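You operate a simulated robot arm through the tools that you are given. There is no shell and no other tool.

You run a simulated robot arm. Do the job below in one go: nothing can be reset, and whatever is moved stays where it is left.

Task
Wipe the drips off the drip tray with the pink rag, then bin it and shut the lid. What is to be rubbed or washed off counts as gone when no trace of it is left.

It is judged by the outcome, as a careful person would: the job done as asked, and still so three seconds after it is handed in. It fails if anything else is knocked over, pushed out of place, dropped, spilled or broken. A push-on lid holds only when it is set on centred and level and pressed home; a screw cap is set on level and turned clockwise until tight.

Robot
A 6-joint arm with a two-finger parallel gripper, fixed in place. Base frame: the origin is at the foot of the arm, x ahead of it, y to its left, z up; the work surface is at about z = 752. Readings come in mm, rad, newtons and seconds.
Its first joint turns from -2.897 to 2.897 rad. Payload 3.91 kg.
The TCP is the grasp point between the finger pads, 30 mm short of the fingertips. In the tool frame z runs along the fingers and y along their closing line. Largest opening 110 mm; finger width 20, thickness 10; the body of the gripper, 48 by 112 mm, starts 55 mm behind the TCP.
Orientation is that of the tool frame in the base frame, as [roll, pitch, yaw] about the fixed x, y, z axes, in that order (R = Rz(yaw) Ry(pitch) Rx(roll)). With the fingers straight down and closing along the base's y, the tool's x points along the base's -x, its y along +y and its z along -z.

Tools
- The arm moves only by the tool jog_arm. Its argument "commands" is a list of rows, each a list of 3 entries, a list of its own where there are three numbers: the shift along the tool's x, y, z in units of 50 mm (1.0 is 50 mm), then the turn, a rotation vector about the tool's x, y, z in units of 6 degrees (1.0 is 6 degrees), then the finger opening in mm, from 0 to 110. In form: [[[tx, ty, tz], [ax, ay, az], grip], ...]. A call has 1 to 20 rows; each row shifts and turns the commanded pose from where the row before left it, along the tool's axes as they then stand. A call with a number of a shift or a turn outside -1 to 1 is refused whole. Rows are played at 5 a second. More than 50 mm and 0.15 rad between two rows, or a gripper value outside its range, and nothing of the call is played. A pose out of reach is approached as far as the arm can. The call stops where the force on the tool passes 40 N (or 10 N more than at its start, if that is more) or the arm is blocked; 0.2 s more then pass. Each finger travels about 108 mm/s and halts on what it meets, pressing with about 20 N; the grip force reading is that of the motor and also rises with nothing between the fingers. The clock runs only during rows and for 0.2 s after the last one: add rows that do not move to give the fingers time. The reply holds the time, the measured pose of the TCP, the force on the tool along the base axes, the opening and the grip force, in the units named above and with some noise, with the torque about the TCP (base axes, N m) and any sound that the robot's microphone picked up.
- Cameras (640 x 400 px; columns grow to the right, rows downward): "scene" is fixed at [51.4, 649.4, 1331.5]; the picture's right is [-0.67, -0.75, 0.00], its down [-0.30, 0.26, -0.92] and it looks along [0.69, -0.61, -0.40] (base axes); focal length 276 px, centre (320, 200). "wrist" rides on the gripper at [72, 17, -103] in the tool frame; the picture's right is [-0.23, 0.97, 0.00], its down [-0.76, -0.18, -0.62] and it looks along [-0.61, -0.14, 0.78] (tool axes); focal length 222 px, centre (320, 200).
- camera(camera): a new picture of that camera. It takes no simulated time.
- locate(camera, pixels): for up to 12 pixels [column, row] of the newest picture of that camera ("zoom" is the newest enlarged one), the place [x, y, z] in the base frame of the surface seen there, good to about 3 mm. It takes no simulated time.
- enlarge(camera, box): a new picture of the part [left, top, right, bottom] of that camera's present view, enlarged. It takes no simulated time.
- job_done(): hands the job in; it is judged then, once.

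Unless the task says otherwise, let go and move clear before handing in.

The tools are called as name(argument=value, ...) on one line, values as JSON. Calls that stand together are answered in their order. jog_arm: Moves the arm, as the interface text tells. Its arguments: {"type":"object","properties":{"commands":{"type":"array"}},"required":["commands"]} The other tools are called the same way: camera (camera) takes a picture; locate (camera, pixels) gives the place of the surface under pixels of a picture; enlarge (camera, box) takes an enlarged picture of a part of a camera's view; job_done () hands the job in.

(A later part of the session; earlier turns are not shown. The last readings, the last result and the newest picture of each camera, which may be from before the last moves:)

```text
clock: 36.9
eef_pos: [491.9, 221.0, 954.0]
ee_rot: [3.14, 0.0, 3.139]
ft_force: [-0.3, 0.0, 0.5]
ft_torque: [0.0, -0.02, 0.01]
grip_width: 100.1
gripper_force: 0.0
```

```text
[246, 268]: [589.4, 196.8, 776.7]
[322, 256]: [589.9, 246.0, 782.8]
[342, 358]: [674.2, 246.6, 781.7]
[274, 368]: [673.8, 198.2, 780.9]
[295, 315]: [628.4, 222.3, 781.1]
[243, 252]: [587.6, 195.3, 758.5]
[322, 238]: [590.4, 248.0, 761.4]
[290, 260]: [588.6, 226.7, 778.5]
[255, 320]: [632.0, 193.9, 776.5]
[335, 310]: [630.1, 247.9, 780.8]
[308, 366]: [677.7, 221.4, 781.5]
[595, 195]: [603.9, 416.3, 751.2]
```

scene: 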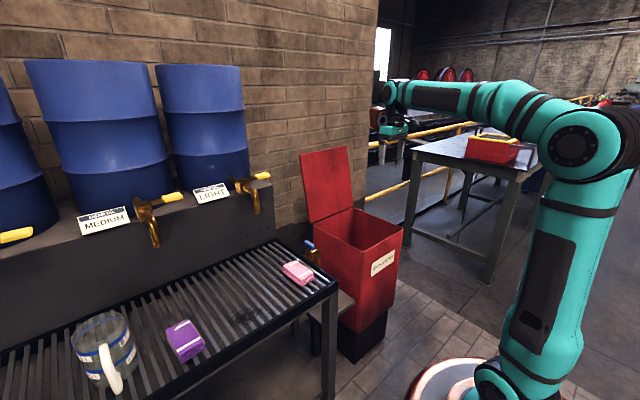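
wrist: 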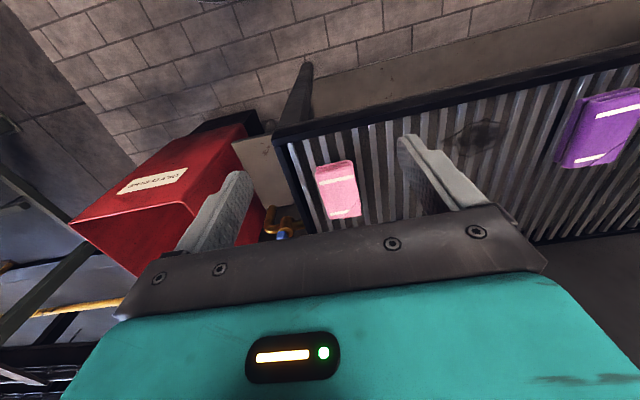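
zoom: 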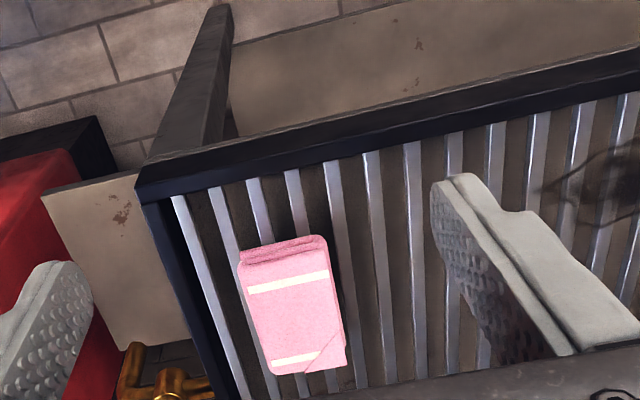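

The rag is axis-aligned, x 588–676, y 194–248, top z≈782, centred at (632, 221). I'll go above it and descend to TCP z≈790 so the tips stay about 8 mm above the slats, then grip.

jog_arm(commands=[[[-0.7, 0, 0], [0, 0, 0], 84], [[-0.7, 0, 0], [0, 0, 0], 84], [[-0.7, 0, 0.2], [0, 0, 0], 84], [[-0.7, 0, 0.6], [0, 0, 0], 84], [[0, 0, 0.8], [0, 0, 0], 84], [[0, 0, 0.7], [0, 0, 0], 84], [[0, 0, 0], [0, 0, 0], 84]])

camera(camera="wrist")

enlarge(camera="scene", box=[220, 180, 380, 300])

```text
clock: 38.5
eef_pos: [632.7, 220.1, 840.4]
ee_rot: [3.139, -0.002, 3.14]
ft_force: [-0.6, -0.7, -0.8]
ft_torque: [0.01, 0.03, 0.04]
grip_width: 84.0
gripper_force: 0.1
```

```text
taken
```

wrist: 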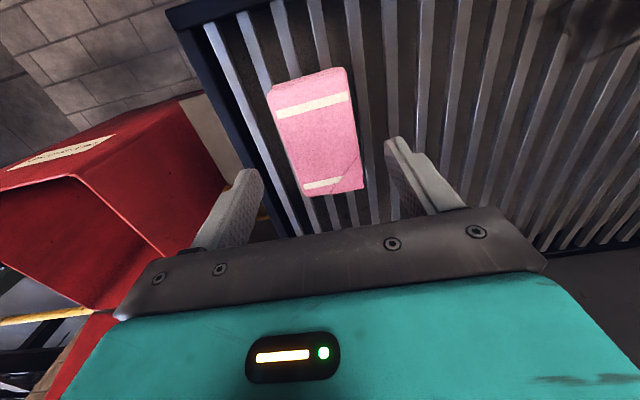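

```text
3.33 times, centred on (300, 240) of scene
```

zoom: 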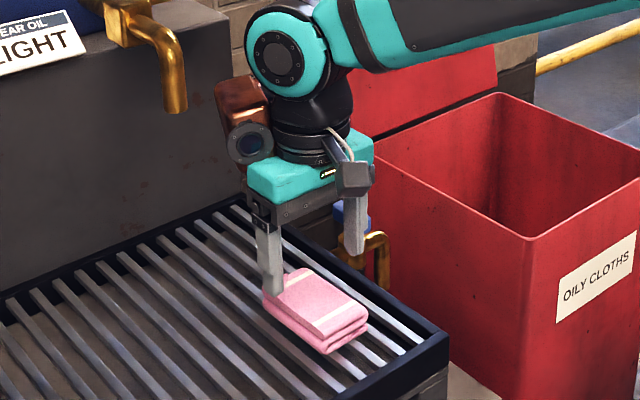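

Aligned over the rag. Descending 50 mm to z≈790 and closing gently.

jog_arm(commands=[[[0, 0, 0.5], [0, 0, 0], 84], [[0, 0, 0.5], [0, 0, 0], 84], [[0, 0, 0], [0, 0, 0], 84], [[0, 0, 0], [0, 0, 0], 60], [[0, 0, 0], [0, 0, 0], 40], [[0, 0, 0], [0, 0, 0], 35], [[0, 0, 0], [0, 0, 0], 35]])

enlarge(camera="scene", box=[220, 180, 380, 300])

camera(camera="wrist")

```text
clock: 40.1
eef_pos: [633.2, 220.8, 790.4]
ee_rot: [3.141, 0.002, 3.14]
ft_force: [-0.6, 0.2, -1.1]
ft_torque: [0.0, -0.02, -0.01]
grip_width: 59.4
gripper_force: 19.9
```

```text
3.33 times, centred on (300, 240) of scene
```

zoom: 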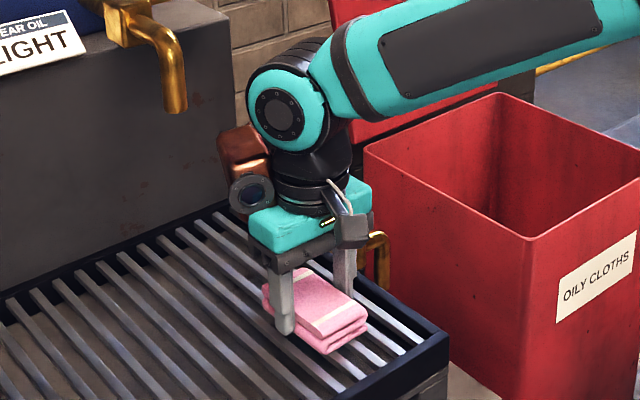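

```text
taken
```

wrist: 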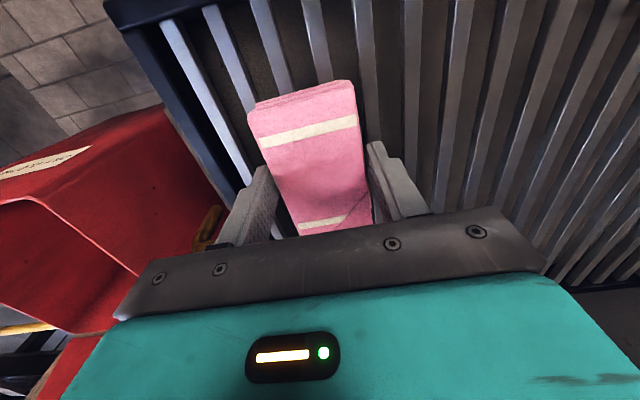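

The rag is held (opening 59.4, grip 20 N). I'll lift it 40 mm and map the stain's extents from the scene view.

jog_arm(commands=[[[0, 0, -0.2], [0, 0, 0], 35], [[0, 0, -0.6], [0, 0, 0], 35], [[0, 0, 0], [0, 0, 0], 35]])

camera(camera="scene")

enlarge(camera="scene", box=[205, 270, 285, 340])

enlarge(camera="scene", box=[220, 280, 270, 330])

```text
clock: 40.9
eef_pos: [633.4, 220.3, 831.1]
ee_rot: [3.141, 0.0, 3.139]
ft_force: [0.3, -0.6, -1.1]
ft_torque: [0.01, 0.0, 0.0]
grip_width: 59.4
gripper_force: 20.1
```

```text
taken
```

scene: 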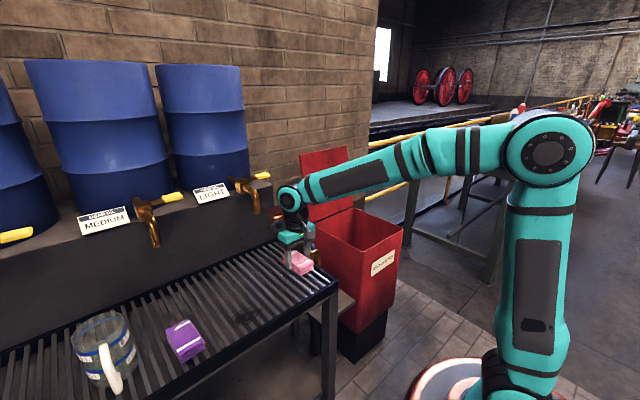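

```text
5.71 times, centred on (245, 305) of scene
```

zoom: 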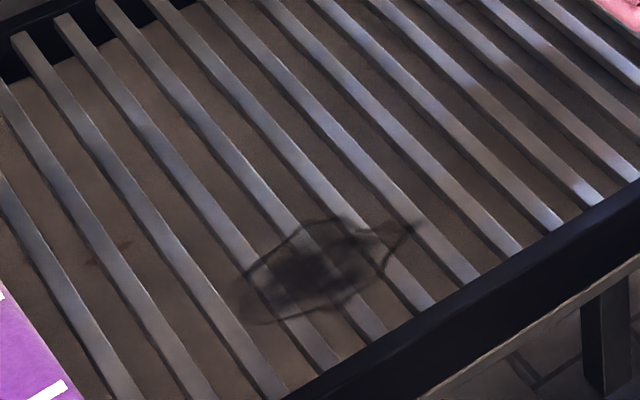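

```text
8.00 times, centred on (245, 305) of scene
```

zoom: 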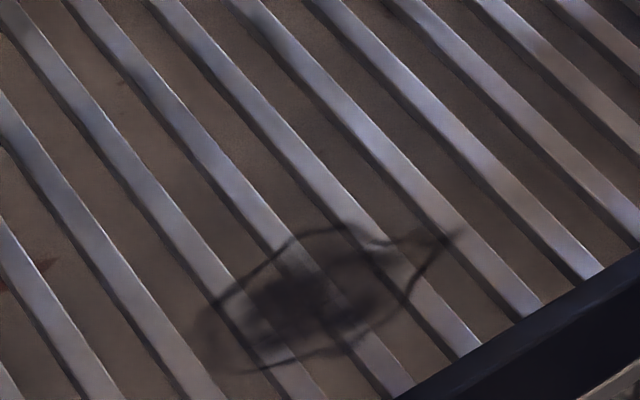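

I'll locate the outline: tip (462,234), top (335,230), left (208,325), bottom (275,368), right (412,290).

locate(camera="zoom", pixels=[[462, 234], [338, 228], [300, 238], [215, 300], [205, 335], [235, 368], [275, 368], [350, 345], [410, 292], [430, 268], [290, 300], [380, 240]])

```text
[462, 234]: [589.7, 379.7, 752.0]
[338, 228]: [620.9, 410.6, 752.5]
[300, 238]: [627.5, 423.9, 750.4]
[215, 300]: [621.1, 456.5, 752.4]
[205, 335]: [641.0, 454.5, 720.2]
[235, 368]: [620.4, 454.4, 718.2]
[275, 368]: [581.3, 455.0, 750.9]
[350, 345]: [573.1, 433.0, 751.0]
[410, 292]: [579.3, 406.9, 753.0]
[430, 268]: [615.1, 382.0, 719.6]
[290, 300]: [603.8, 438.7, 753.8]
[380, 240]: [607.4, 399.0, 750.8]
```

The stain spans roughly x 570–630, y 378–460 at z≈752. The rag covers x 556–644 if centred at x=600, so I'll bring it to (600, 350) and lower it until it just touches.

jog_arm(commands=[[[0.22, 0.86, 0.14], [0, 0, 0], 35], [[0.22, 0.86, 0.14], [0, 0, 0], 35], [[0.22, 0.86, 0.14], [0, 0, 0], 35], [[0, 0, 0], [0, 0, 0], 35], [[0, 0, 0.2], [0, 0, 0], 35], [[0, 0, 0.14], [0, 0, 0], 35], [[0, 0, 0.04], [0, 0, 0], 35], [[0, 0, 0.04], [0, 0, 0], 35], [[0, 0, 0], [0, 0, 0], 35]])

```text
clock: 42.9
eef_pos: [599.5, 353.1, 787.7]
ee_rot: [3.137, 0.002, 3.139]
ft_force: [3.9, 9.4, 22.7]
ft_torque: [0.29, -0.12, 0.14]
grip_width: 59.3
gripper_force: 20.4
```

Contact gives 23 N upward. I'll ease up 1.5 mm for roughly 10 N and sweep toward y=490, watching the force.

jog_arm(commands=[[[0, 0, -0.03], [0, 0, 0], 35], [[0, 0.2, 0], [0, 0, 0], 35], [[0, 0.3, 0], [0, 0, 0], 35], [[0, 0.3, 0], [0, 0, 0], 35], [[0, 0.3, 0], [0, 0, 0], 35], [[0, 0, 0], [0, 0, 0], 35]])

enlarge(camera="scene", box=[170, 240, 310, 350])

```text
clock: 44.3
eef_pos: [599.1, 405.5, 787.7]
ee_rot: [3.14, -0.001, 3.14]
ft_force: [-0.7, 0.3, -0.9]
ft_torque: [-0.02, -0.04, -0.03]
grip_width: 59.4
gripper_force: 20.1
```

```text
3.64 times, centred on (240, 295) of scene
```

zoom: 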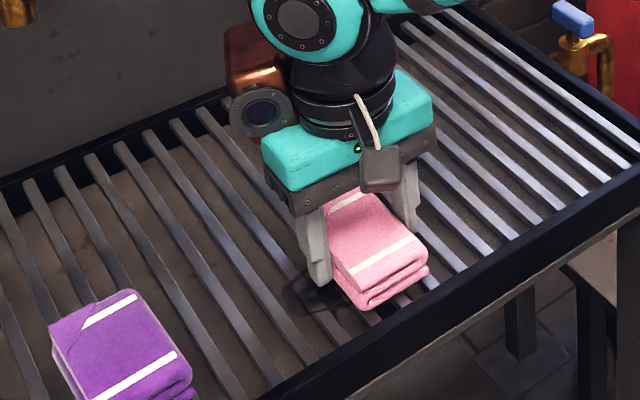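

The force is now zero, so the rag settled higher in the grip. I'll press down about 1.5 mm and keep sweeping.

jog_arm(commands=[[[0, 0, 0.03], [0, 0, 0], 35], [[0, 0, 0], [0, 0, 0], 35]])

jog_arm(commands=[[[0, 0.3, 0], [0, 0, 0], 35], [[0, 0.3, 0], [0, 0, 0], 35], [[0, 0.3, 0], [0, 0, 0], 35], [[0, 0.3, 0], [0, 0, 0], 35], [[0, 0.3, 0], [0, 0, 0], 35], [[0, 0, 0], [0, 0, 0], 35]])

```text
clock: 44.9
eef_pos: [599.6, 405.6, 787.7]
ee_rot: [3.14, 0.0, 3.139]
ft_force: [0.7, 0.4, 0.6]
ft_torque: [-0.01, 0.11, -0.02]
grip_width: 59.3
gripper_force: 19.8
```

```text
clock: 46.3
eef_pos: [602.5, 482.0, 787.0]
ee_rot: [3.139, 0.001, 3.141]
ft_force: [0.8, -7.1, 12.3]
ft_torque: [-0.27, -0.18, -0.04]
grip_width: 58.9
gripper_force: 19.7
```

It now presses with 12 N and 7 N of drag, which is good rubbing contact. Sweeping back to y≈350.

jog_arm(commands=[[[0, -0.3, 0.01], [0, 0, 0], 35], [[0, -0.3, 0], [0, 0, 0], 35], [[0, -0.3, 0], [0, 0, 0], 35], [[0, -0.3, 0], [0, 0, 0], 35], [[0, -0.3, 0], [0, 0, 0], 35], [[0, -0.3, 0], [0, 0, 0], 35], [[0, -0.3, 0], [0, 0, 0], 35], [[0, -0.3, 0], [0, 0, 0], 35], [[0, -0.3, 0], [0, 0, 0], 35], [[0, 0, 0], [0, 0, 0], 35]])

enlarge(camera="scene", box=[170, 240, 310, 350])

```text
clock: 47.5
eef_pos: [602.0, 409.9, 787.2]
ee_rot: [3.138, 0.005, 3.14]
ft_force: [-2.6, 0.3, 10.4]
ft_torque: [-0.32, 0.17, 0.0]
grip_width: 59.3
gripper_force: 20.3
stopped in row 5: the force on the tool passed its limit at 42 N (the readings are from after the stop); the commanded pose is now the measured one
```

```text
3.64 times, centred on (240, 295) of scene
```

zoom: 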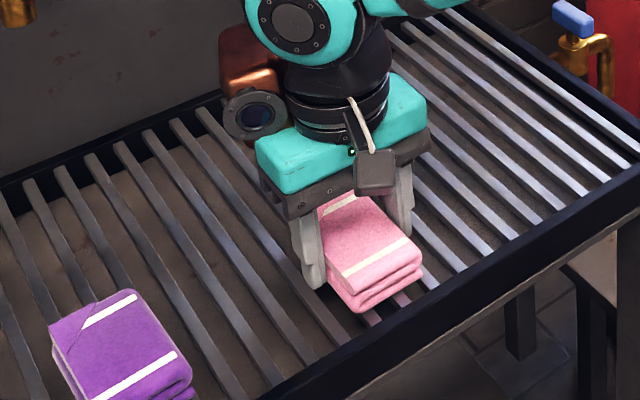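

The force spiked briefly, likely the rag edge crossing a slat, but the left part of the stain is already gone. I'll ease up 0.5 mm and continue to y≈350.

jog_arm(commands=[[[0, 0, -0.01], [0, 0, 0], 35], [[0, -0.2, 0], [0, 0, 0], 35], [[0, -0.2, 0], [0, 0, 0], 35], [[0, -0.2, 0], [0, 0, 0], 35], [[0, -0.2, 0], [0, 0, 0], 35], [[0, -0.2, 0], [0, 0, 0], 35], [[0, -0.2, 0], [0, 0, 0], 35], [[0, 0, 0], [0, 0, 0], 35]])

enlarge(camera="scene", box=[170, 240, 310, 350])

```text
clock: 49.3
eef_pos: [600.7, 348.7, 787.5]
ee_rot: [3.139, 0.002, 3.14]
ft_force: [-1.4, 0.5, 3.0]
ft_torque: [-0.12, -0.06, -0.03]
grip_width: 59.3
gripper_force: 20.1
```

```text
3.64 times, centred on (240, 295) of scene
```

zoom: 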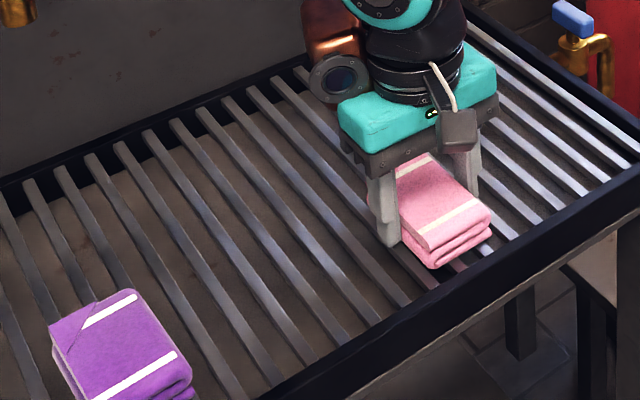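

The stain already looks gone. For certainty I'll make another round trip with slight x offsets and light pressure.

jog_arm(commands=[[[0.2, 0, 0.01], [0, 0, 0], 35], [[0, 0.22, 0], [0, 0, 0], 35], [[0, 0.22, 0], [0, 0, 0], 35], [[0, 0.22, 0], [0, 0, 0], 35], [[0, 0.22, 0], [0, 0, 0], 35], [[0, 0.22, 0], [0, 0, 0], 35], [[0, 0.22, 0], [0, 0, 0], 35], [[0, 0.22, 0], [0, 0, 0], 35], [[0, 0.22, 0], [0, 0, 0], 35], [[0, 0.22, 0], [0, 0, 0], 35], [[0, 0.22, 0], [0, 0, 0], 35], [[0, 0.22, 0], [0, 0, 0], 35], [[0, 0, 0], [0, 0, 0], 35]])

jog_arm(commands=[[[-0.4, 0, 0], [0, 0, 0], 35], [[0, -0.22, 0], [0, 0, 0], 35], [[0, -0.22, 0], [0, 0, 0], 35], [[0, -0.22, 0], [0, 0, 0], 35], [[0, -0.22, 0], [0, 0, 0], 35], [[0, -0.22, 0], [0, 0, 0], 35], [[0, -0.22, 0], [0, 0, 0], 35], [[0, -0.22, 0], [0, 0, 0], 35], [[0, -0.22, 0], [0, 0, 0], 35], [[0, -0.22, 0], [0, 0, 0], 35], [[0, -0.22, 0], [0, 0, 0], 35], [[0, -0.22, 0], [0, 0, 0], 35], [[0, 0, 0], [0, 0, 0], 35]])

```text
clock: 52.1
eef_pos: [591.3, 472.4, 786.1]
ee_rot: [3.138, 0.003, 3.139]
ft_force: [-0.2, -0.1, -0.1]
ft_torque: [-0.04, 0.01, -0.01]
grip_width: 59.2
gripper_force: 19.9
```

```text
clock: 54.9
eef_pos: [611.0, 350.4, 786.1]
ee_rot: [3.138, 0.004, 3.139]
ft_force: [-1.5, 7.1, 24.6]
ft_torque: [0.28, 0.0, 0.07]
grip_width: 59.4
gripper_force: 20.4
```

Contact was kept for the second pass. I'll lift the rag 60 mm, shift it back toward −Y, and inspect the tray closely.

jog_arm(commands=[[[0, 0, -0.3], [0, 0, 0], 35], [[0, -0.4, -0.9], [0, 0, 0], 35], [[0, -0.8, -0.4], [0, 0, 0], 35], [[0, -0.8, 0], [0, 0, 0], 35], [[0, 0, 0], [0, 0, 0], 35]])

enlarge(camera="scene", box=[205, 270, 285, 340])

camera(camera="wrist")

enlarge(camera="scene", box=[0, 230, 340, 400])

```text
clock: 56.1
eef_pos: [611.7, 252.7, 867.5]
ee_rot: [3.138, 0.003, 3.14]
ft_force: [0.0, 0.2, -0.8]
ft_torque: [0.02, 0.0, 0.04]
grip_width: 59.4
gripper_force: 20.3
```

```text
5.71 times, centred on (245, 305) of scene
```

zoom: 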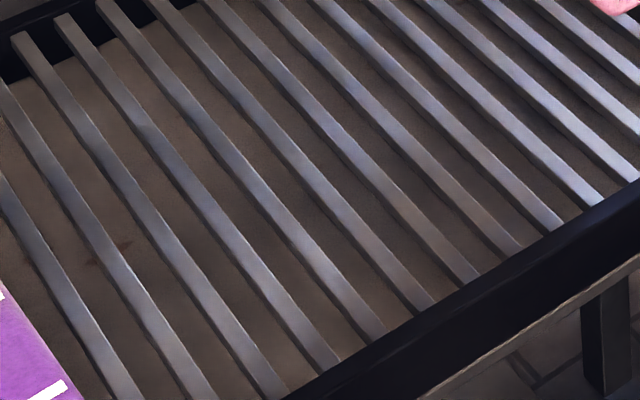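

```text
taken
```

wrist: 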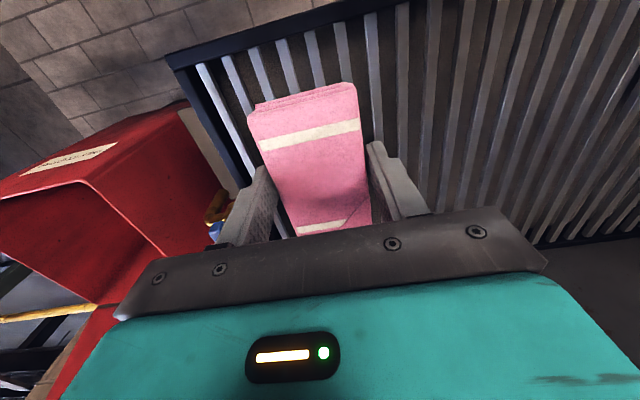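

```text
1.88 times, centred on (170, 315) of scene
```

zoom: 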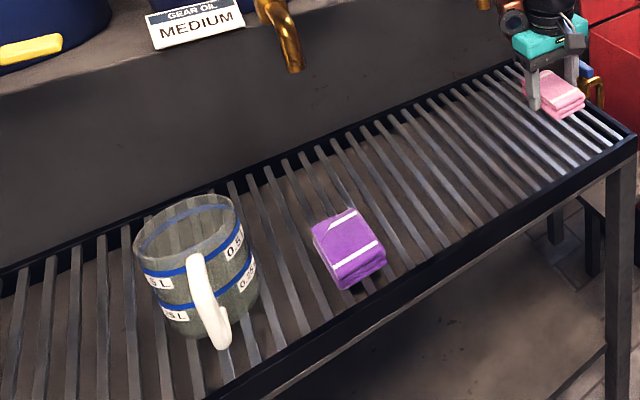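

The dark stain has vanished. A faint brown fleck remains near zoom (120,242), so I'll take a closer look to tell rust texture from drips.

enlarge(camera="scene", box=[208, 300, 232, 320])

locate(camera="zoom", pixels=[[320, 200], [350, 160], [250, 240]])

enlarge(camera="wrist", box=[390, 0, 640, 220])

```text
16.00 times, centred on (220, 310) of scene
```

zoom: 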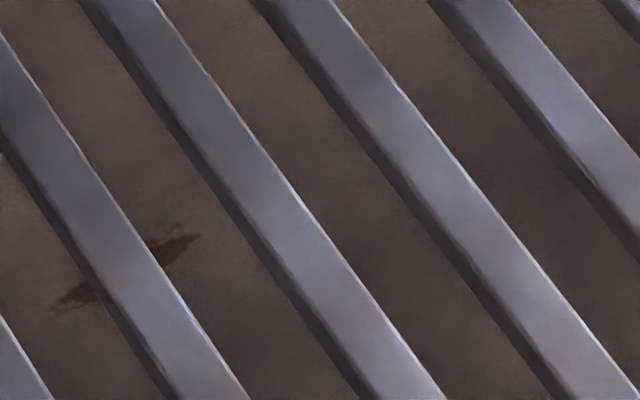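

```text
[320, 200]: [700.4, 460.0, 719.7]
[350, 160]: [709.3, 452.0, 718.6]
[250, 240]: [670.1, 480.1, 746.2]
```

```text
1.82 times, centred on (515, 110) of wrist
```

zoom: 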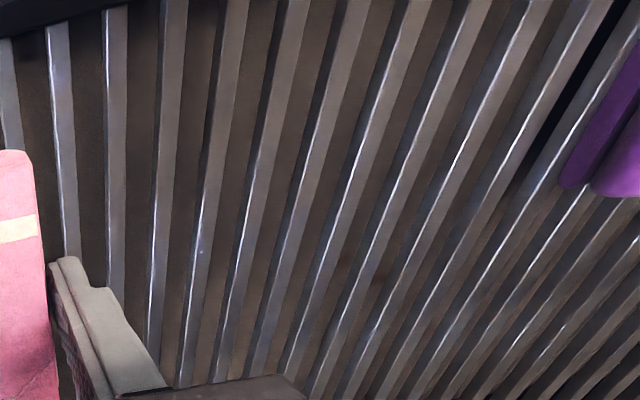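

The fleck is reddish rust on the tray floor, passing beneath the slats and matching the rust on the walls, so the slats are clean. Now I'll carry the rag over the open bin at (780, −250).

jog_arm(commands=[[[-0.28, -0.838, -0.1], [0, 0, 0], 35], [[-0.28, -0.838, -0.1], [0, 0, 0], 35], [[-0.28, -0.838, 0], [0, 0, 0], 35], [[-0.28, -0.838, 0], [0, 0, 0], 35], [[-0.28, -0.838, 0], [0, 0, 0], 35], [[-0.28, -0.838, 0], [0, 0, 0], 35], [[-0.28, -0.838, 0], [0, 0, 0], 35], [[-0.28, -0.838, 0], [0, 0, 0], 35], [[-0.28, -0.838, 0], [0, 0, 0], 35], [[-0.28, -0.838, 0], [0, 0, 0], 35], [[-0.28, -0.838, 0], [0, 0, 0], 35], [[-0.28, -0.838, 0], [0, 0, 0], 35], [[0, 0, 0], [0, 0, 0], 35]])

camera(camera="scene")

camera(camera="wrist")

```text
clock: 58.9
eef_pos: [777.1, -251.2, 870.4]
ee_rot: [3.14, 0.001, 3.141]
ft_force: [-0.2, 0.8, -0.1]
ft_torque: [0.01, 0.04, 0.01]
grip_width: 59.2
gripper_force: 20.4
```

```text
taken
```

scene: 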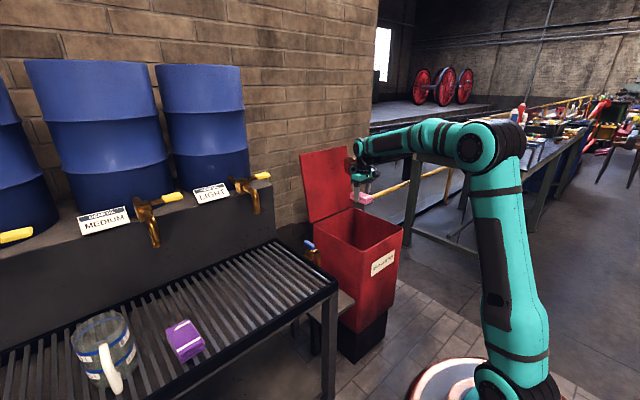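

```text
taken
```

wrist: 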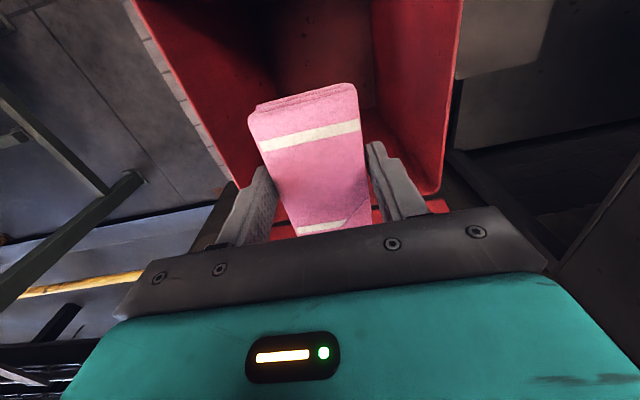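

The rag is centred over the opening, with red interior walls on both sides. I'll lower it to TCP z≈660 so the rag is well below the rim and the gripper body stays above it.

locate(camera="wrist", pixels=[[320, 50], [300, 70], [220, 60], [400, 60], [160, 40], [440, 185]])

jog_arm(commands=[[[0, 0, 0.7], [0, 0, 0], 35], [[0, 0, 0.7], [0, 0, 0], 35], [[0, 0, 0.7], [0, 0, 0], 35], [[0, 0, 0.7], [0, 0, 0], 35], [[0, 0, 0.7], [0, 0, 0], 35], [[0, 0, 0.7], [0, 0, 0], 35], [[0, 0, 0], [0, 0, 0], 35]])

enlarge(camera="scene", box=[275, 125, 425, 275])

```text
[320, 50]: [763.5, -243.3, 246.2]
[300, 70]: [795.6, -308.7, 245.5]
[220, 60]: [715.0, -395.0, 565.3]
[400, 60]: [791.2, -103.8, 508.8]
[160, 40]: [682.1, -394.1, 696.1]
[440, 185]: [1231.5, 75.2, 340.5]
```

```text
clock: 60.5
eef_pos: [781.7, -251.8, 660.6]
ee_rot: [3.139, 0.003, 3.14]
ft_force: [0.3, 1.2, -0.5]
ft_torque: [0.0, 0.0, 0.02]
grip_width: 59.4
gripper_force: 20.0
```

```text
2.67 times, centred on (350, 200) of scene
```

zoom: 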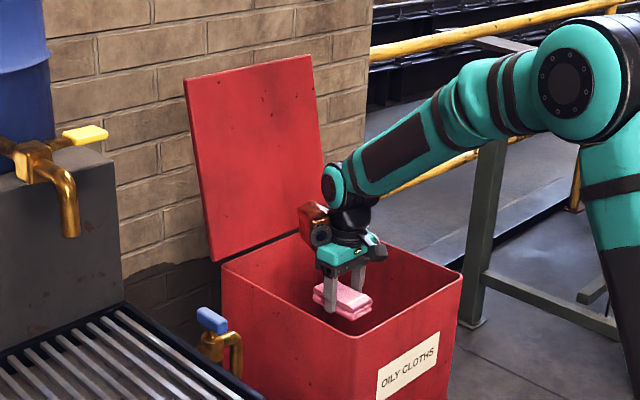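

The rag is inside the bin below the rim (the floor is at z≈245). Releasing it now.

jog_arm(commands=[[[0, 0, 0], [0, 0, 0], 80], [[0, 0, 0], [0, 0, 0], 100], [[0, 0, 0], [0, 0, 0], 100], [[0, 0, 0], [0, 0, 0], 100]])

jog_arm(commands=[[[0, 0, -0.8], [0, 0, 0], 100], [[0, 0, -0.8], [0, 0, 0], 100], [[0, 0, -0.8], [0, 0, 0], 100], [[0, 0, -0.8], [0, 0, 0], 100], [[0, 0, -0.8], [0, 0, 0], 80], [[0, 0, -0.8], [0, 0, 0], 60], [[0, 0, 0], [0, 0, 0], 60]])

camera(camera="wrist")

camera(camera="scene")

```text
clock: 61.5
eef_pos: [782.6, -251.7, 661.9]
ee_rot: [3.136, 0.003, 3.141]
ft_force: [-0.2, 0.3, -0.1]
ft_torque: [-0.02, 0.01, -0.03]
grip_width: 100.3
gripper_force: 0.1
```

```text
clock: 63.1
eef_pos: [776.5, -256.7, 900.6]
ee_rot: [3.138, 0.002, 3.141]
ft_force: [0.1, 0.1, 0.0]
ft_torque: [0.0, -0.01, 0.02]
grip_width: 59.8
gripper_force: 0.0
```

```text
taken
```

wrist: 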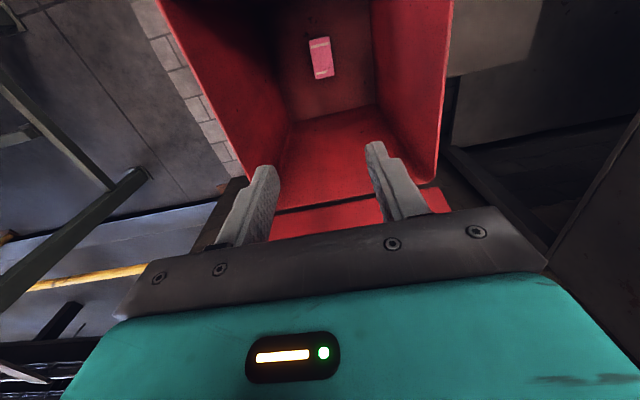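

```text
taken
```

scene: 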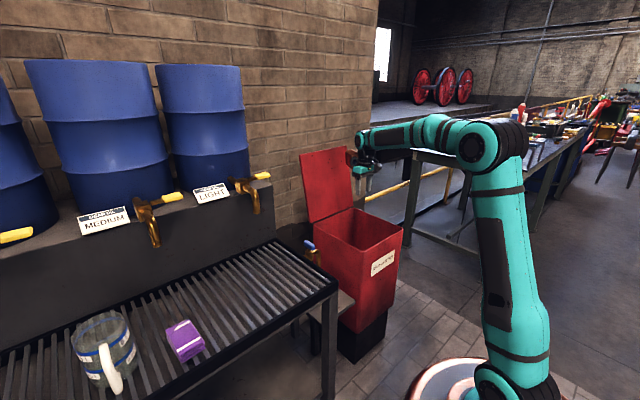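

The rag lies on the bin floor, at (320,58) in the wrist view. To shut the lid I'll reach over its top edge with closed, forward-tilted fingers and pull it toward me, so I'll measure the edge first.

enlarge(camera="scene", box=[290, 135, 370, 235])

locate(camera="scene", pixels=[[301, 156], [303, 155], [310, 153], [320, 152], [330, 149], [340, 148], [348, 146], [301, 160], [308, 215]])

```text
4.00 times, centred on (330, 185) of scene
```

zoom: 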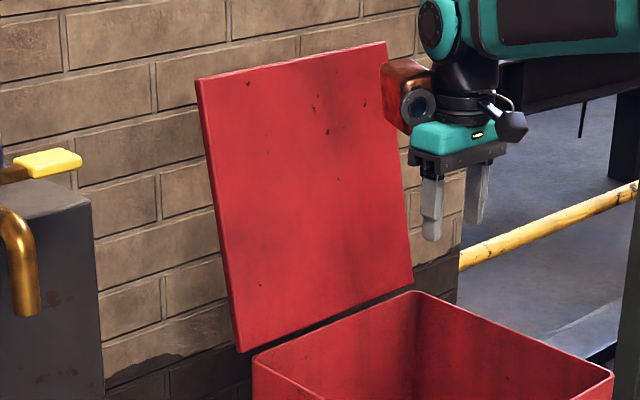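

```text
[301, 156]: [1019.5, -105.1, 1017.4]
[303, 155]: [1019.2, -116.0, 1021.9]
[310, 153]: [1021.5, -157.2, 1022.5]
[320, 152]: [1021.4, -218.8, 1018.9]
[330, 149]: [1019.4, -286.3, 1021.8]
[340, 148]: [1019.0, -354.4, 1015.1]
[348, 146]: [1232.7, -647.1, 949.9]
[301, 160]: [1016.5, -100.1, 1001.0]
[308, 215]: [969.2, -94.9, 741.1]
```

The lid's top edge is at x≈1020, z≈1022. I'll rise, turn the fingers to close along x, and tilt them 20° forward, so I can straddle the lid edge at y≈−155, clear of the handle, and lower it under control.

jog_arm(commands=[[[0, 0.408, -0.74], [0, 0, 0], 60], [[0, 0.408, -0.74], [0, 0, 0], 60], [[0, 0.408, -0.74], [0, 0, 0], 60], [[0, 0.408, -0.74], [0, 0, 0], 60], [[0, 0.408, -0.74], [0, 0, 0], 60], [[0, 0, 0], [0, 0, 0], 60]])

jog_arm(commands=[[[0, 0, 0], [0, 0, 1], 60], [[0, 0, 0], [0, 0, 1], 60], [[0, 0, 0], [0, 0, 1], 60], [[0, 0, 0], [0, 0, 1], 60], [[0, 0, 0], [0, 0, 1], 60], [[0, 0, 0], [0, 0, 1], 60], [[0, 0, 0], [0, 0, 1], 60], [[0, 0, 0], [0, 0, 1], 60], [[0, 0, 0], [0, 0, 1], 60], [[0, 0, 0], [0, 0, 1], 60], [[0, 0, 0], [0, 0, 1], 60], [[0, 0, 0], [0, 0, 1], 60], [[0, 0, 0], [0, 0, 1], 60], [[0, 0, 0], [0, 0, 1], 60], [[0, 0, 0], [0, 0, 1], 60], [[0, 0, 0], [-0.833, 0, 0], 60], [[0, 0, 0], [-0.833, 0, 0], 60], [[0, 0, 0], [-0.833, 0, 0], 60], [[0, 0, 0], [-0.833, 0, 0], 60], [[0, 0, 0], [0, 0, 0], 60]])

```text
clock: 64.5
eef_pos: [777.1, -151.3, 1089.9]
ee_rot: [3.137, 0.001, 3.139]
ft_force: [-1.0, 0.0, 0.1]
ft_torque: [0.02, 0.02, 0.04]
grip_width: 59.9
gripper_force: 0.1
```

```text
clock: 68.7
eef_pos: [777.2, -151.3, 1088.7]
ee_rot: [2.788, -0.003, 1.57]
ft_force: [0.6, -0.6, -0.1]
ft_torque: [-0.01, 0.0, 0.03]
grip_width: 60.0
gripper_force: 0.0
```

The orientation is right: tool z leans 20° toward +X. Moving +X by 245 mm to hover over the lid edge with the tips above it.

jog_arm(commands=[[[-0.01, 0.768, 0.279], [0, 0, 0], 60], [[-0.01, 0.768, 0.279], [0, 0, 0], 60], [[-0.01, 0.768, 0.279], [0, 0, 0], 60], [[-0.01, 0.768, 0.279], [0, 0, 0], 60], [[-0.01, 0.768, 0.279], [0, 0, 0], 60], [[-0.01, 0.768, 0.279], [0, 0, 0], 60], [[0, 0, 0], [0, 0, 0], 60]])

camera(camera="wrist")

enlarge(camera="scene", box=[275, 85, 415, 235])

```text
clock: 70.3
eef_pos: [1022.4, -153.2, 1090.5]
ee_rot: [2.79, -0.004, 1.569]
ft_force: [0.6, 0.0, 0.7]
ft_torque: [0.0, 0.03, 0.04]
grip_width: 59.9
gripper_force: 0.0
```

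```text
taken
```

wrist: 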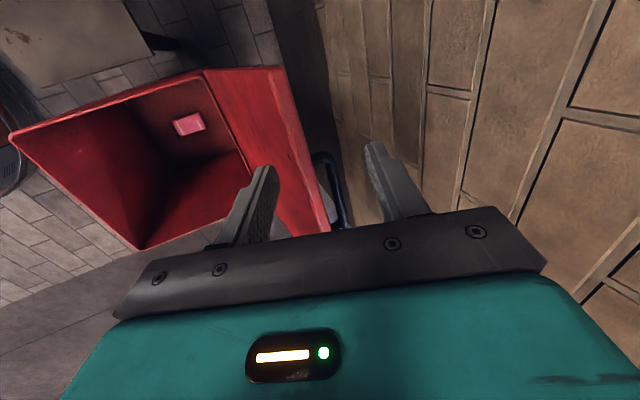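

```text
2.67 times, centred on (345, 160) of scene
```

zoom: 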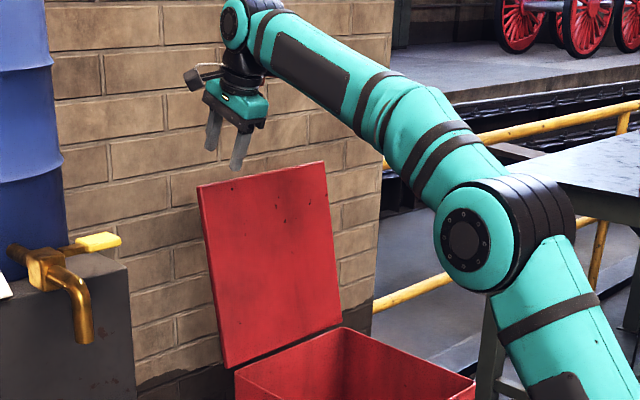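

The wrist view shows the lid edge, running from (283,68) to (328,225), and the handle (330,180) lying between the fingers. I'll locate the edge precisely before descending.

locate(camera="wrist", pixels=[[283, 70], [290, 100], [305, 150], [320, 200], [210, 72], [225, 105], [240, 150], [335, 170], [340, 195], [320, 160]])

enlarge(camera="wrist", box=[190, 50, 430, 240])

```text
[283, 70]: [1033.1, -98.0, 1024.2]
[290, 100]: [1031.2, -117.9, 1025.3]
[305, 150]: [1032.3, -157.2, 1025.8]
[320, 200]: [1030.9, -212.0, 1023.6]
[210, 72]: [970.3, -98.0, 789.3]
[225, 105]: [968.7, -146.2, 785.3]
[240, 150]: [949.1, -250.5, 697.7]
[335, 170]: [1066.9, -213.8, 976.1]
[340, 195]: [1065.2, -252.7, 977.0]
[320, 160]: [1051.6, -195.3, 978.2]
```

```text
2.11 times, centred on (310, 145) of wrist
```

zoom: 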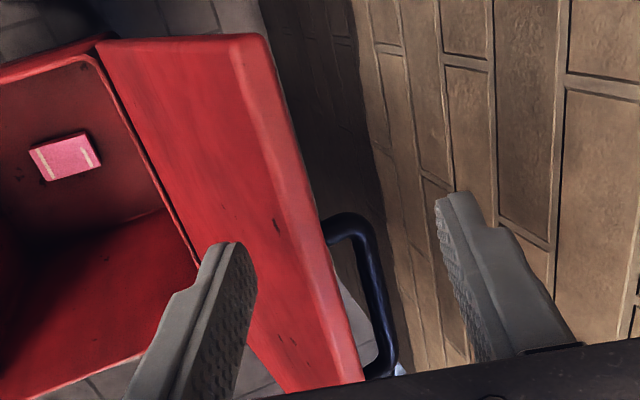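

The edge spans x 1020–1032 at z≈1025 and the handle starts at y≈−195, so it's clear. I'll descend vertically 75 mm to straddle the lid.

jog_arm(commands=[[[0, -0.103, 0.282], [0, 0, 0], 60], [[0, -0.103, 0.282], [0, 0, 0], 60], [[0, -0.103, 0.282], [0, 0, 0], 60], [[0, -0.103, 0.282], [0, 0, 0], 60], [[0, -0.103, 0.282], [0, 0, 0], 60], [[0, 0, 0], [0, 0, 0], 60]])

camera(camera="wrist")

enlarge(camera="scene", box=[275, 85, 415, 235])

```text
clock: 71.7
eef_pos: [1023.1, -155.8, 1015.2]
ee_rot: [2.791, -0.004, 1.568]
ft_force: [0.4, -0.7, 0.3]
ft_torque: [-0.02, -0.01, 0.0]
grip_width: 60.0
gripper_force: 0.1
```

```text
taken
```

wrist: 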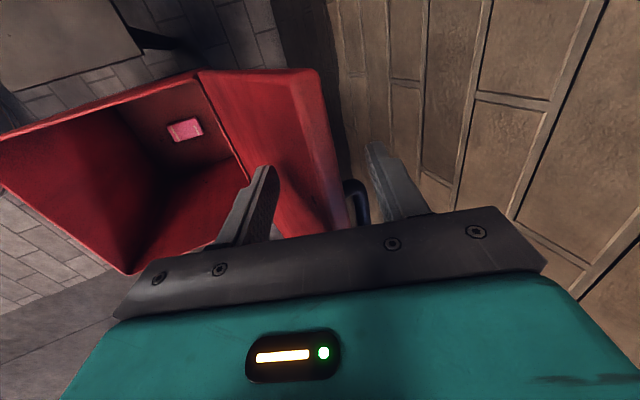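

```text
2.67 times, centred on (345, 160) of scene
```

zoom: 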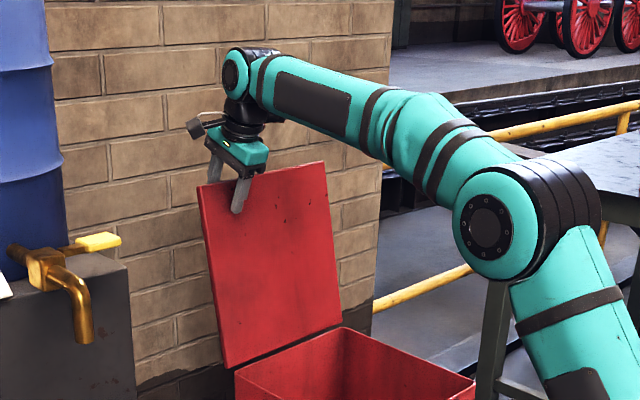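

The fingers straddle the lid edge with no contact. I'll begin pulling in −X along the edge's arc, slowly, watching the force as the rear finger picks up the lid.

jog_arm(commands=[[[0, -0.146, 0], [0, 0, 0], 60], [[0, -0.146, 0], [0, 0, 0], 60], [[0, -0.233, -0.151], [0, 0, 0], 60], [[0, -0.233, -0.151], [0, 0, 0], 60], [[0, -0.246, -0.128], [0, 0, 0], 60], [[0, -0.246, -0.128], [0, 0, 0], 60], [[0, 0, 0], [0, 0, 0], 60]])

camera(camera="wrist")

enlarge(camera="scene", box=[275, 85, 415, 235])

```text
clock: 73.3
eef_pos: [956.5, -155.5, 1018.5]
ee_rot: [2.79, -0.003, 1.569]
ft_force: [-0.7, 0.0, -0.3]
ft_torque: [-0.03, 0.01, 0.01]
grip_width: 59.8
gripper_force: 0.0
```

```text
taken
```

wrist: 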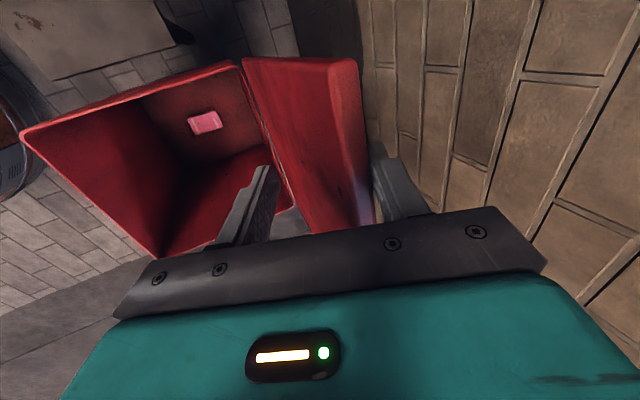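

```text
2.67 times, centred on (345, 160) of scene
```

zoom: 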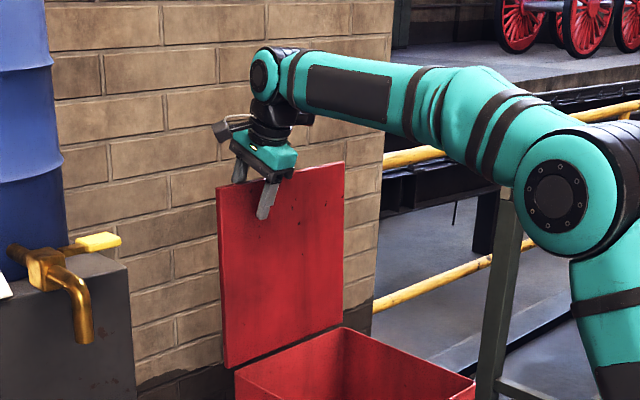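

The lid is following the rear finger with almost no force. I'll carry it just past vertical.

jog_arm(commands=[[[0, -0.256, -0.106], [0, 0, 0], 60], [[0, -0.256, -0.106], [0, 0, 0], 60], [[0, -0.265, -0.083], [0, 0, 0], 60], [[0, -0.265, -0.083], [0, 0, 0], 60], [[0, 0, 0], [0, 0, 0], 60], [[0, 0, 0], [0, 0, 0], 60]])

camera(camera="wrist")

enlarge(camera="scene", box=[275, 85, 415, 235])

```text
clock: 74.7
eef_pos: [897.5, -155.4, 1019.0]
ee_rot: [2.79, -0.005, 1.569]
ft_force: [-1.5, 0.7, -0.1]
ft_torque: [0.03, 0.06, 0.02]
grip_width: 60.5
gripper_force: 0.4
```

```text
taken
```

wrist: 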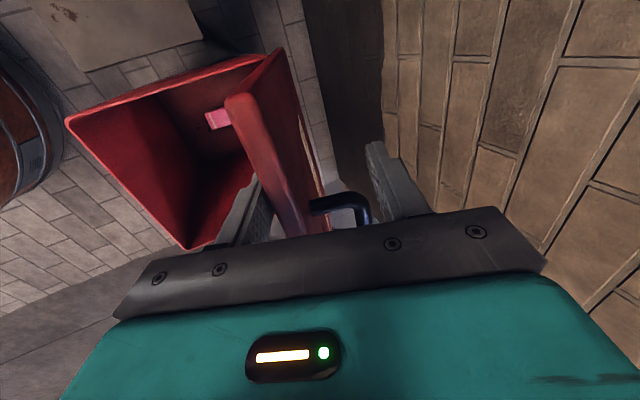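

```text
2.67 times, centred on (345, 160) of scene
```

zoom: 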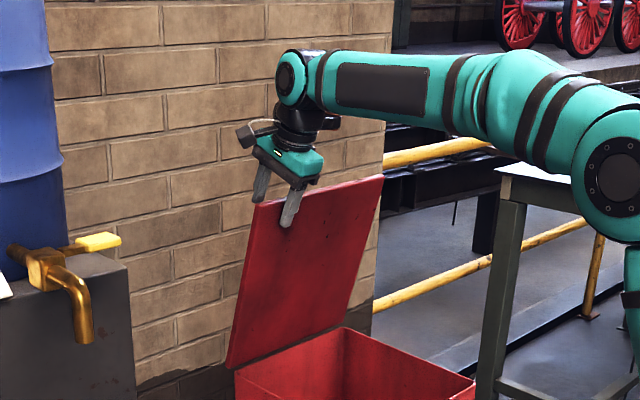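

The lid tipped over past vertical and now rests gently on the front finger, roughly parallel to the fingers. I'll measure the edge and then narrow the opening to cage it.

locate(camera="wrist", pixels=[[240, 98], [228, 105], [260, 150], [285, 210], [275, 205], [283, 70], [300, 140]])

jog_arm(commands=[[[0, 0, 0], [0, 0, 0], 50], [[0, 0, 0], [0, 0, 0], 40], [[0, 0, 0], [0, 0, 0], 32], [[0, 0, 0], [0, 0, 0], 28], [[0, 0, 0], [0, 0, 0], 28]])

camera(camera="wrist")

enlarge(camera="scene", box=[275, 85, 415, 235])

```text
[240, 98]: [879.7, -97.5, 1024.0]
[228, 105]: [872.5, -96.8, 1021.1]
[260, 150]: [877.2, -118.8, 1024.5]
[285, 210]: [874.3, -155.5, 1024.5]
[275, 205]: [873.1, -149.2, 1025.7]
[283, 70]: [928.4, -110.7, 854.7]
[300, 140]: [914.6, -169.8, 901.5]
```

```text
clock: 75.9
eef_pos: [899.1, -154.7, 1019.3]
ee_rot: [2.791, -0.003, 1.57]
ft_force: [-1.0, -0.1, -0.2]
ft_torque: [0.01, 0.01, 0.01]
grip_width: 28.6
gripper_force: 0.5
```

```text
taken
```

wrist: 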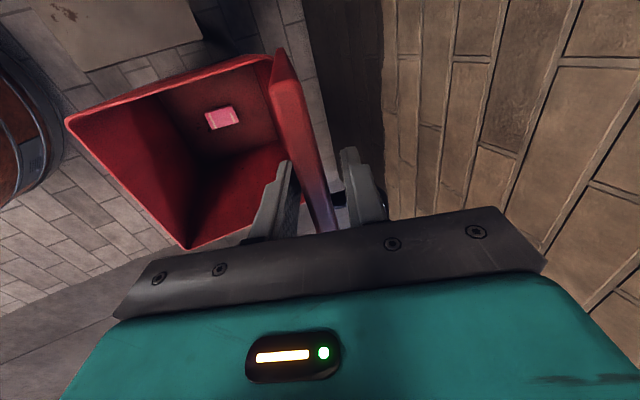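

```text
2.67 times, centred on (345, 160) of scene
```

zoom: 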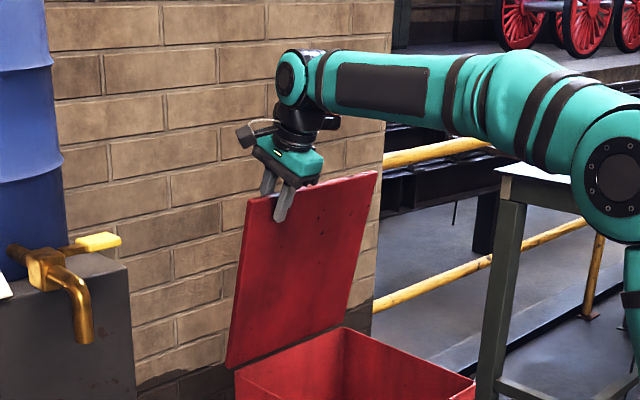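

The lid edge is caged in a 28 mm opening. I'll measure the edge position now to plan the lowering arc.

enlarge(camera="wrist", box=[200, 40, 420, 240])

locate(camera="wrist", pixels=[[285, 90], [295, 130], [310, 180], [325, 220], [277, 92], [278, 55], [270, 60]])

locate(camera="scene", pixels=[[368, 160], [369, 161], [365, 180], [362, 200], [361, 222], [368, 151], [330, 200]])

```text
2.00 times, centred on (310, 140) of wrist
```

zoom: 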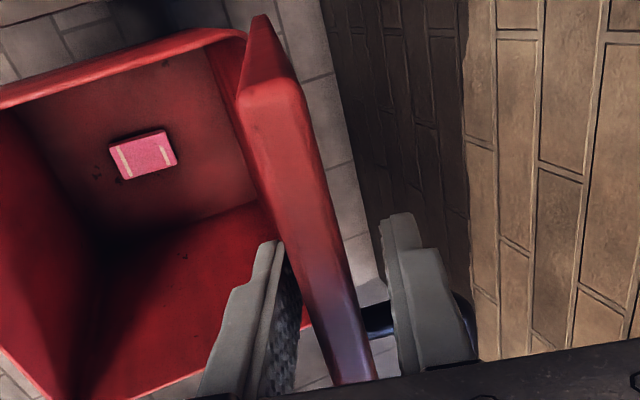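

```text
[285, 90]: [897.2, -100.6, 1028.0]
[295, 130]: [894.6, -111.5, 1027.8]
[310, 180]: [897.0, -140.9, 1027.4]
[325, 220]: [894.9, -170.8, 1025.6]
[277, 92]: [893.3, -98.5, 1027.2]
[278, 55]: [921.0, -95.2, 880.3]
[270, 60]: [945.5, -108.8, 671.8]
```

```text
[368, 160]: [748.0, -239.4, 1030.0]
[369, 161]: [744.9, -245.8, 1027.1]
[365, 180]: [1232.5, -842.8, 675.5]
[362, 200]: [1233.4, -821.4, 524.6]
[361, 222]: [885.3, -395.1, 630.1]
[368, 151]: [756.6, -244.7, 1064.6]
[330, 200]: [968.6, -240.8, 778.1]
```

The edge centre is at (895, 1027), giving a hinge at ≈(947, 710) with radius ≈321. I'll lower the lid along that arc and rotate the tool with it, in small increments.

jog_arm(commands=[[[0, -0.274, -0.043], [-0.167, 0, 0], 28], [[0, -0.274, -0.043], [-0.167, 0, 0], 28], [[0, -0.275, -0.026], [-0.25, 0, 0], 28], [[0, -0.275, -0.026], [-0.25, 0, 0], 28], [[0, -0.275, -0.018], [-0.25, 0, 0], 28], [[0, -0.275, -0.018], [-0.25, 0, 0], 28], [[0, 0, 0], [0, 0, 0], 28]])

camera(camera="wrist")

enlarge(camera="scene", box=[275, 85, 415, 235])

```text
clock: 77.5
eef_pos: [820.4, -153.1, 993.9]
ee_rot: [2.651, -0.003, 1.569]
ft_force: [-1.4, -0.4, -0.4]
ft_torque: [0.03, 0.06, 0.04]
grip_width: 29.0
gripper_force: 0.8
```

```text
taken
```

wrist: 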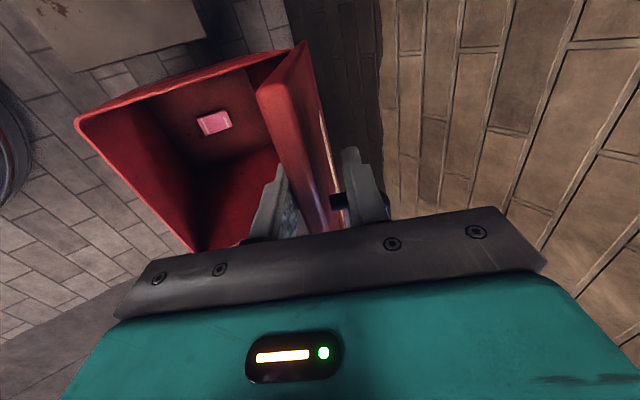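

```text
2.67 times, centred on (345, 160) of scene
```

zoom: 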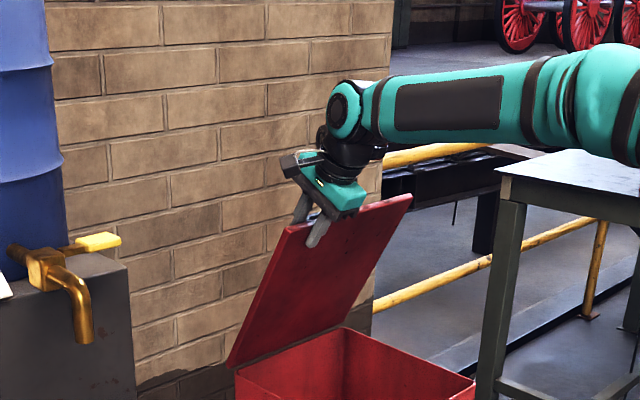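

The lid follows smoothly with forces near zero. Continuing the lowering arc.

jog_arm(commands=[[[0, -0.274, -0.008], [-0.25, 0, 0], 28], [[0, -0.274, -0.008], [-0.25, 0, 0], 28], [[0, -0.274, 0.004], [-0.333, 0, 0], 28], [[0, -0.274, 0.004], [-0.333, 0, 0], 28], [[0, -0.273, 0.006], [-0.333, 0, 0], 28], [[0, -0.273, 0.006], [-0.333, 0, 0], 28], [[0, -0.272, 0.012], [-0.417, 0, 0], 28], [[0, -0.272, 0.012], [-0.417, 0, 0], 28], [[0, 0, 0], [0, 0, 0], 28]])

camera(camera="wrist")

enlarge(camera="scene", box=[275, 105, 435, 255])

```text
clock: 79.5
eef_pos: [730.7, -154.7, 930.9]
ee_rot: [2.369, -0.006, 1.569]
ft_force: [-2.2, 0.3, -1.3]
ft_torque: [-0.03, -0.03, 0.05]
grip_width: 29.6
gripper_force: 0.7
```

```text
taken
```

wrist: 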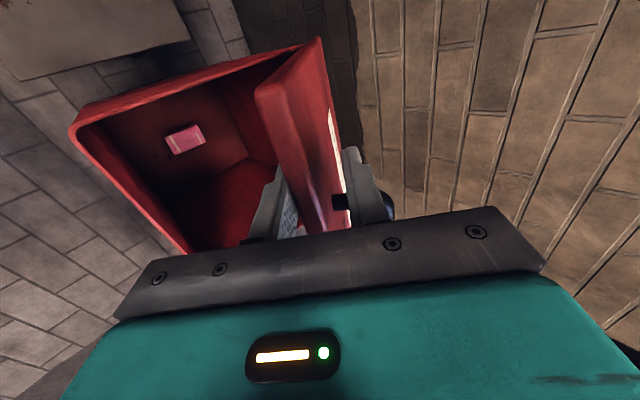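

```text
2.67 times, centred on (355, 180) of scene
```

zoom: 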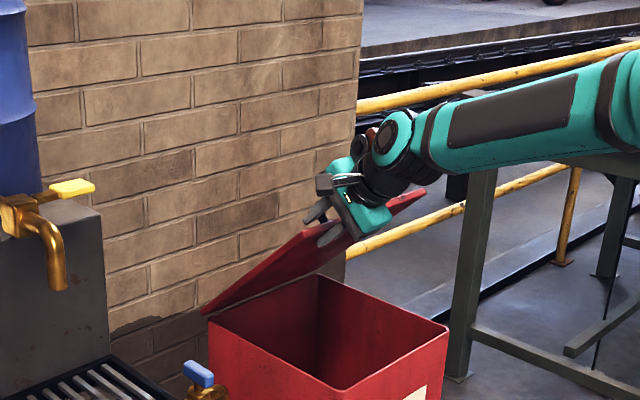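

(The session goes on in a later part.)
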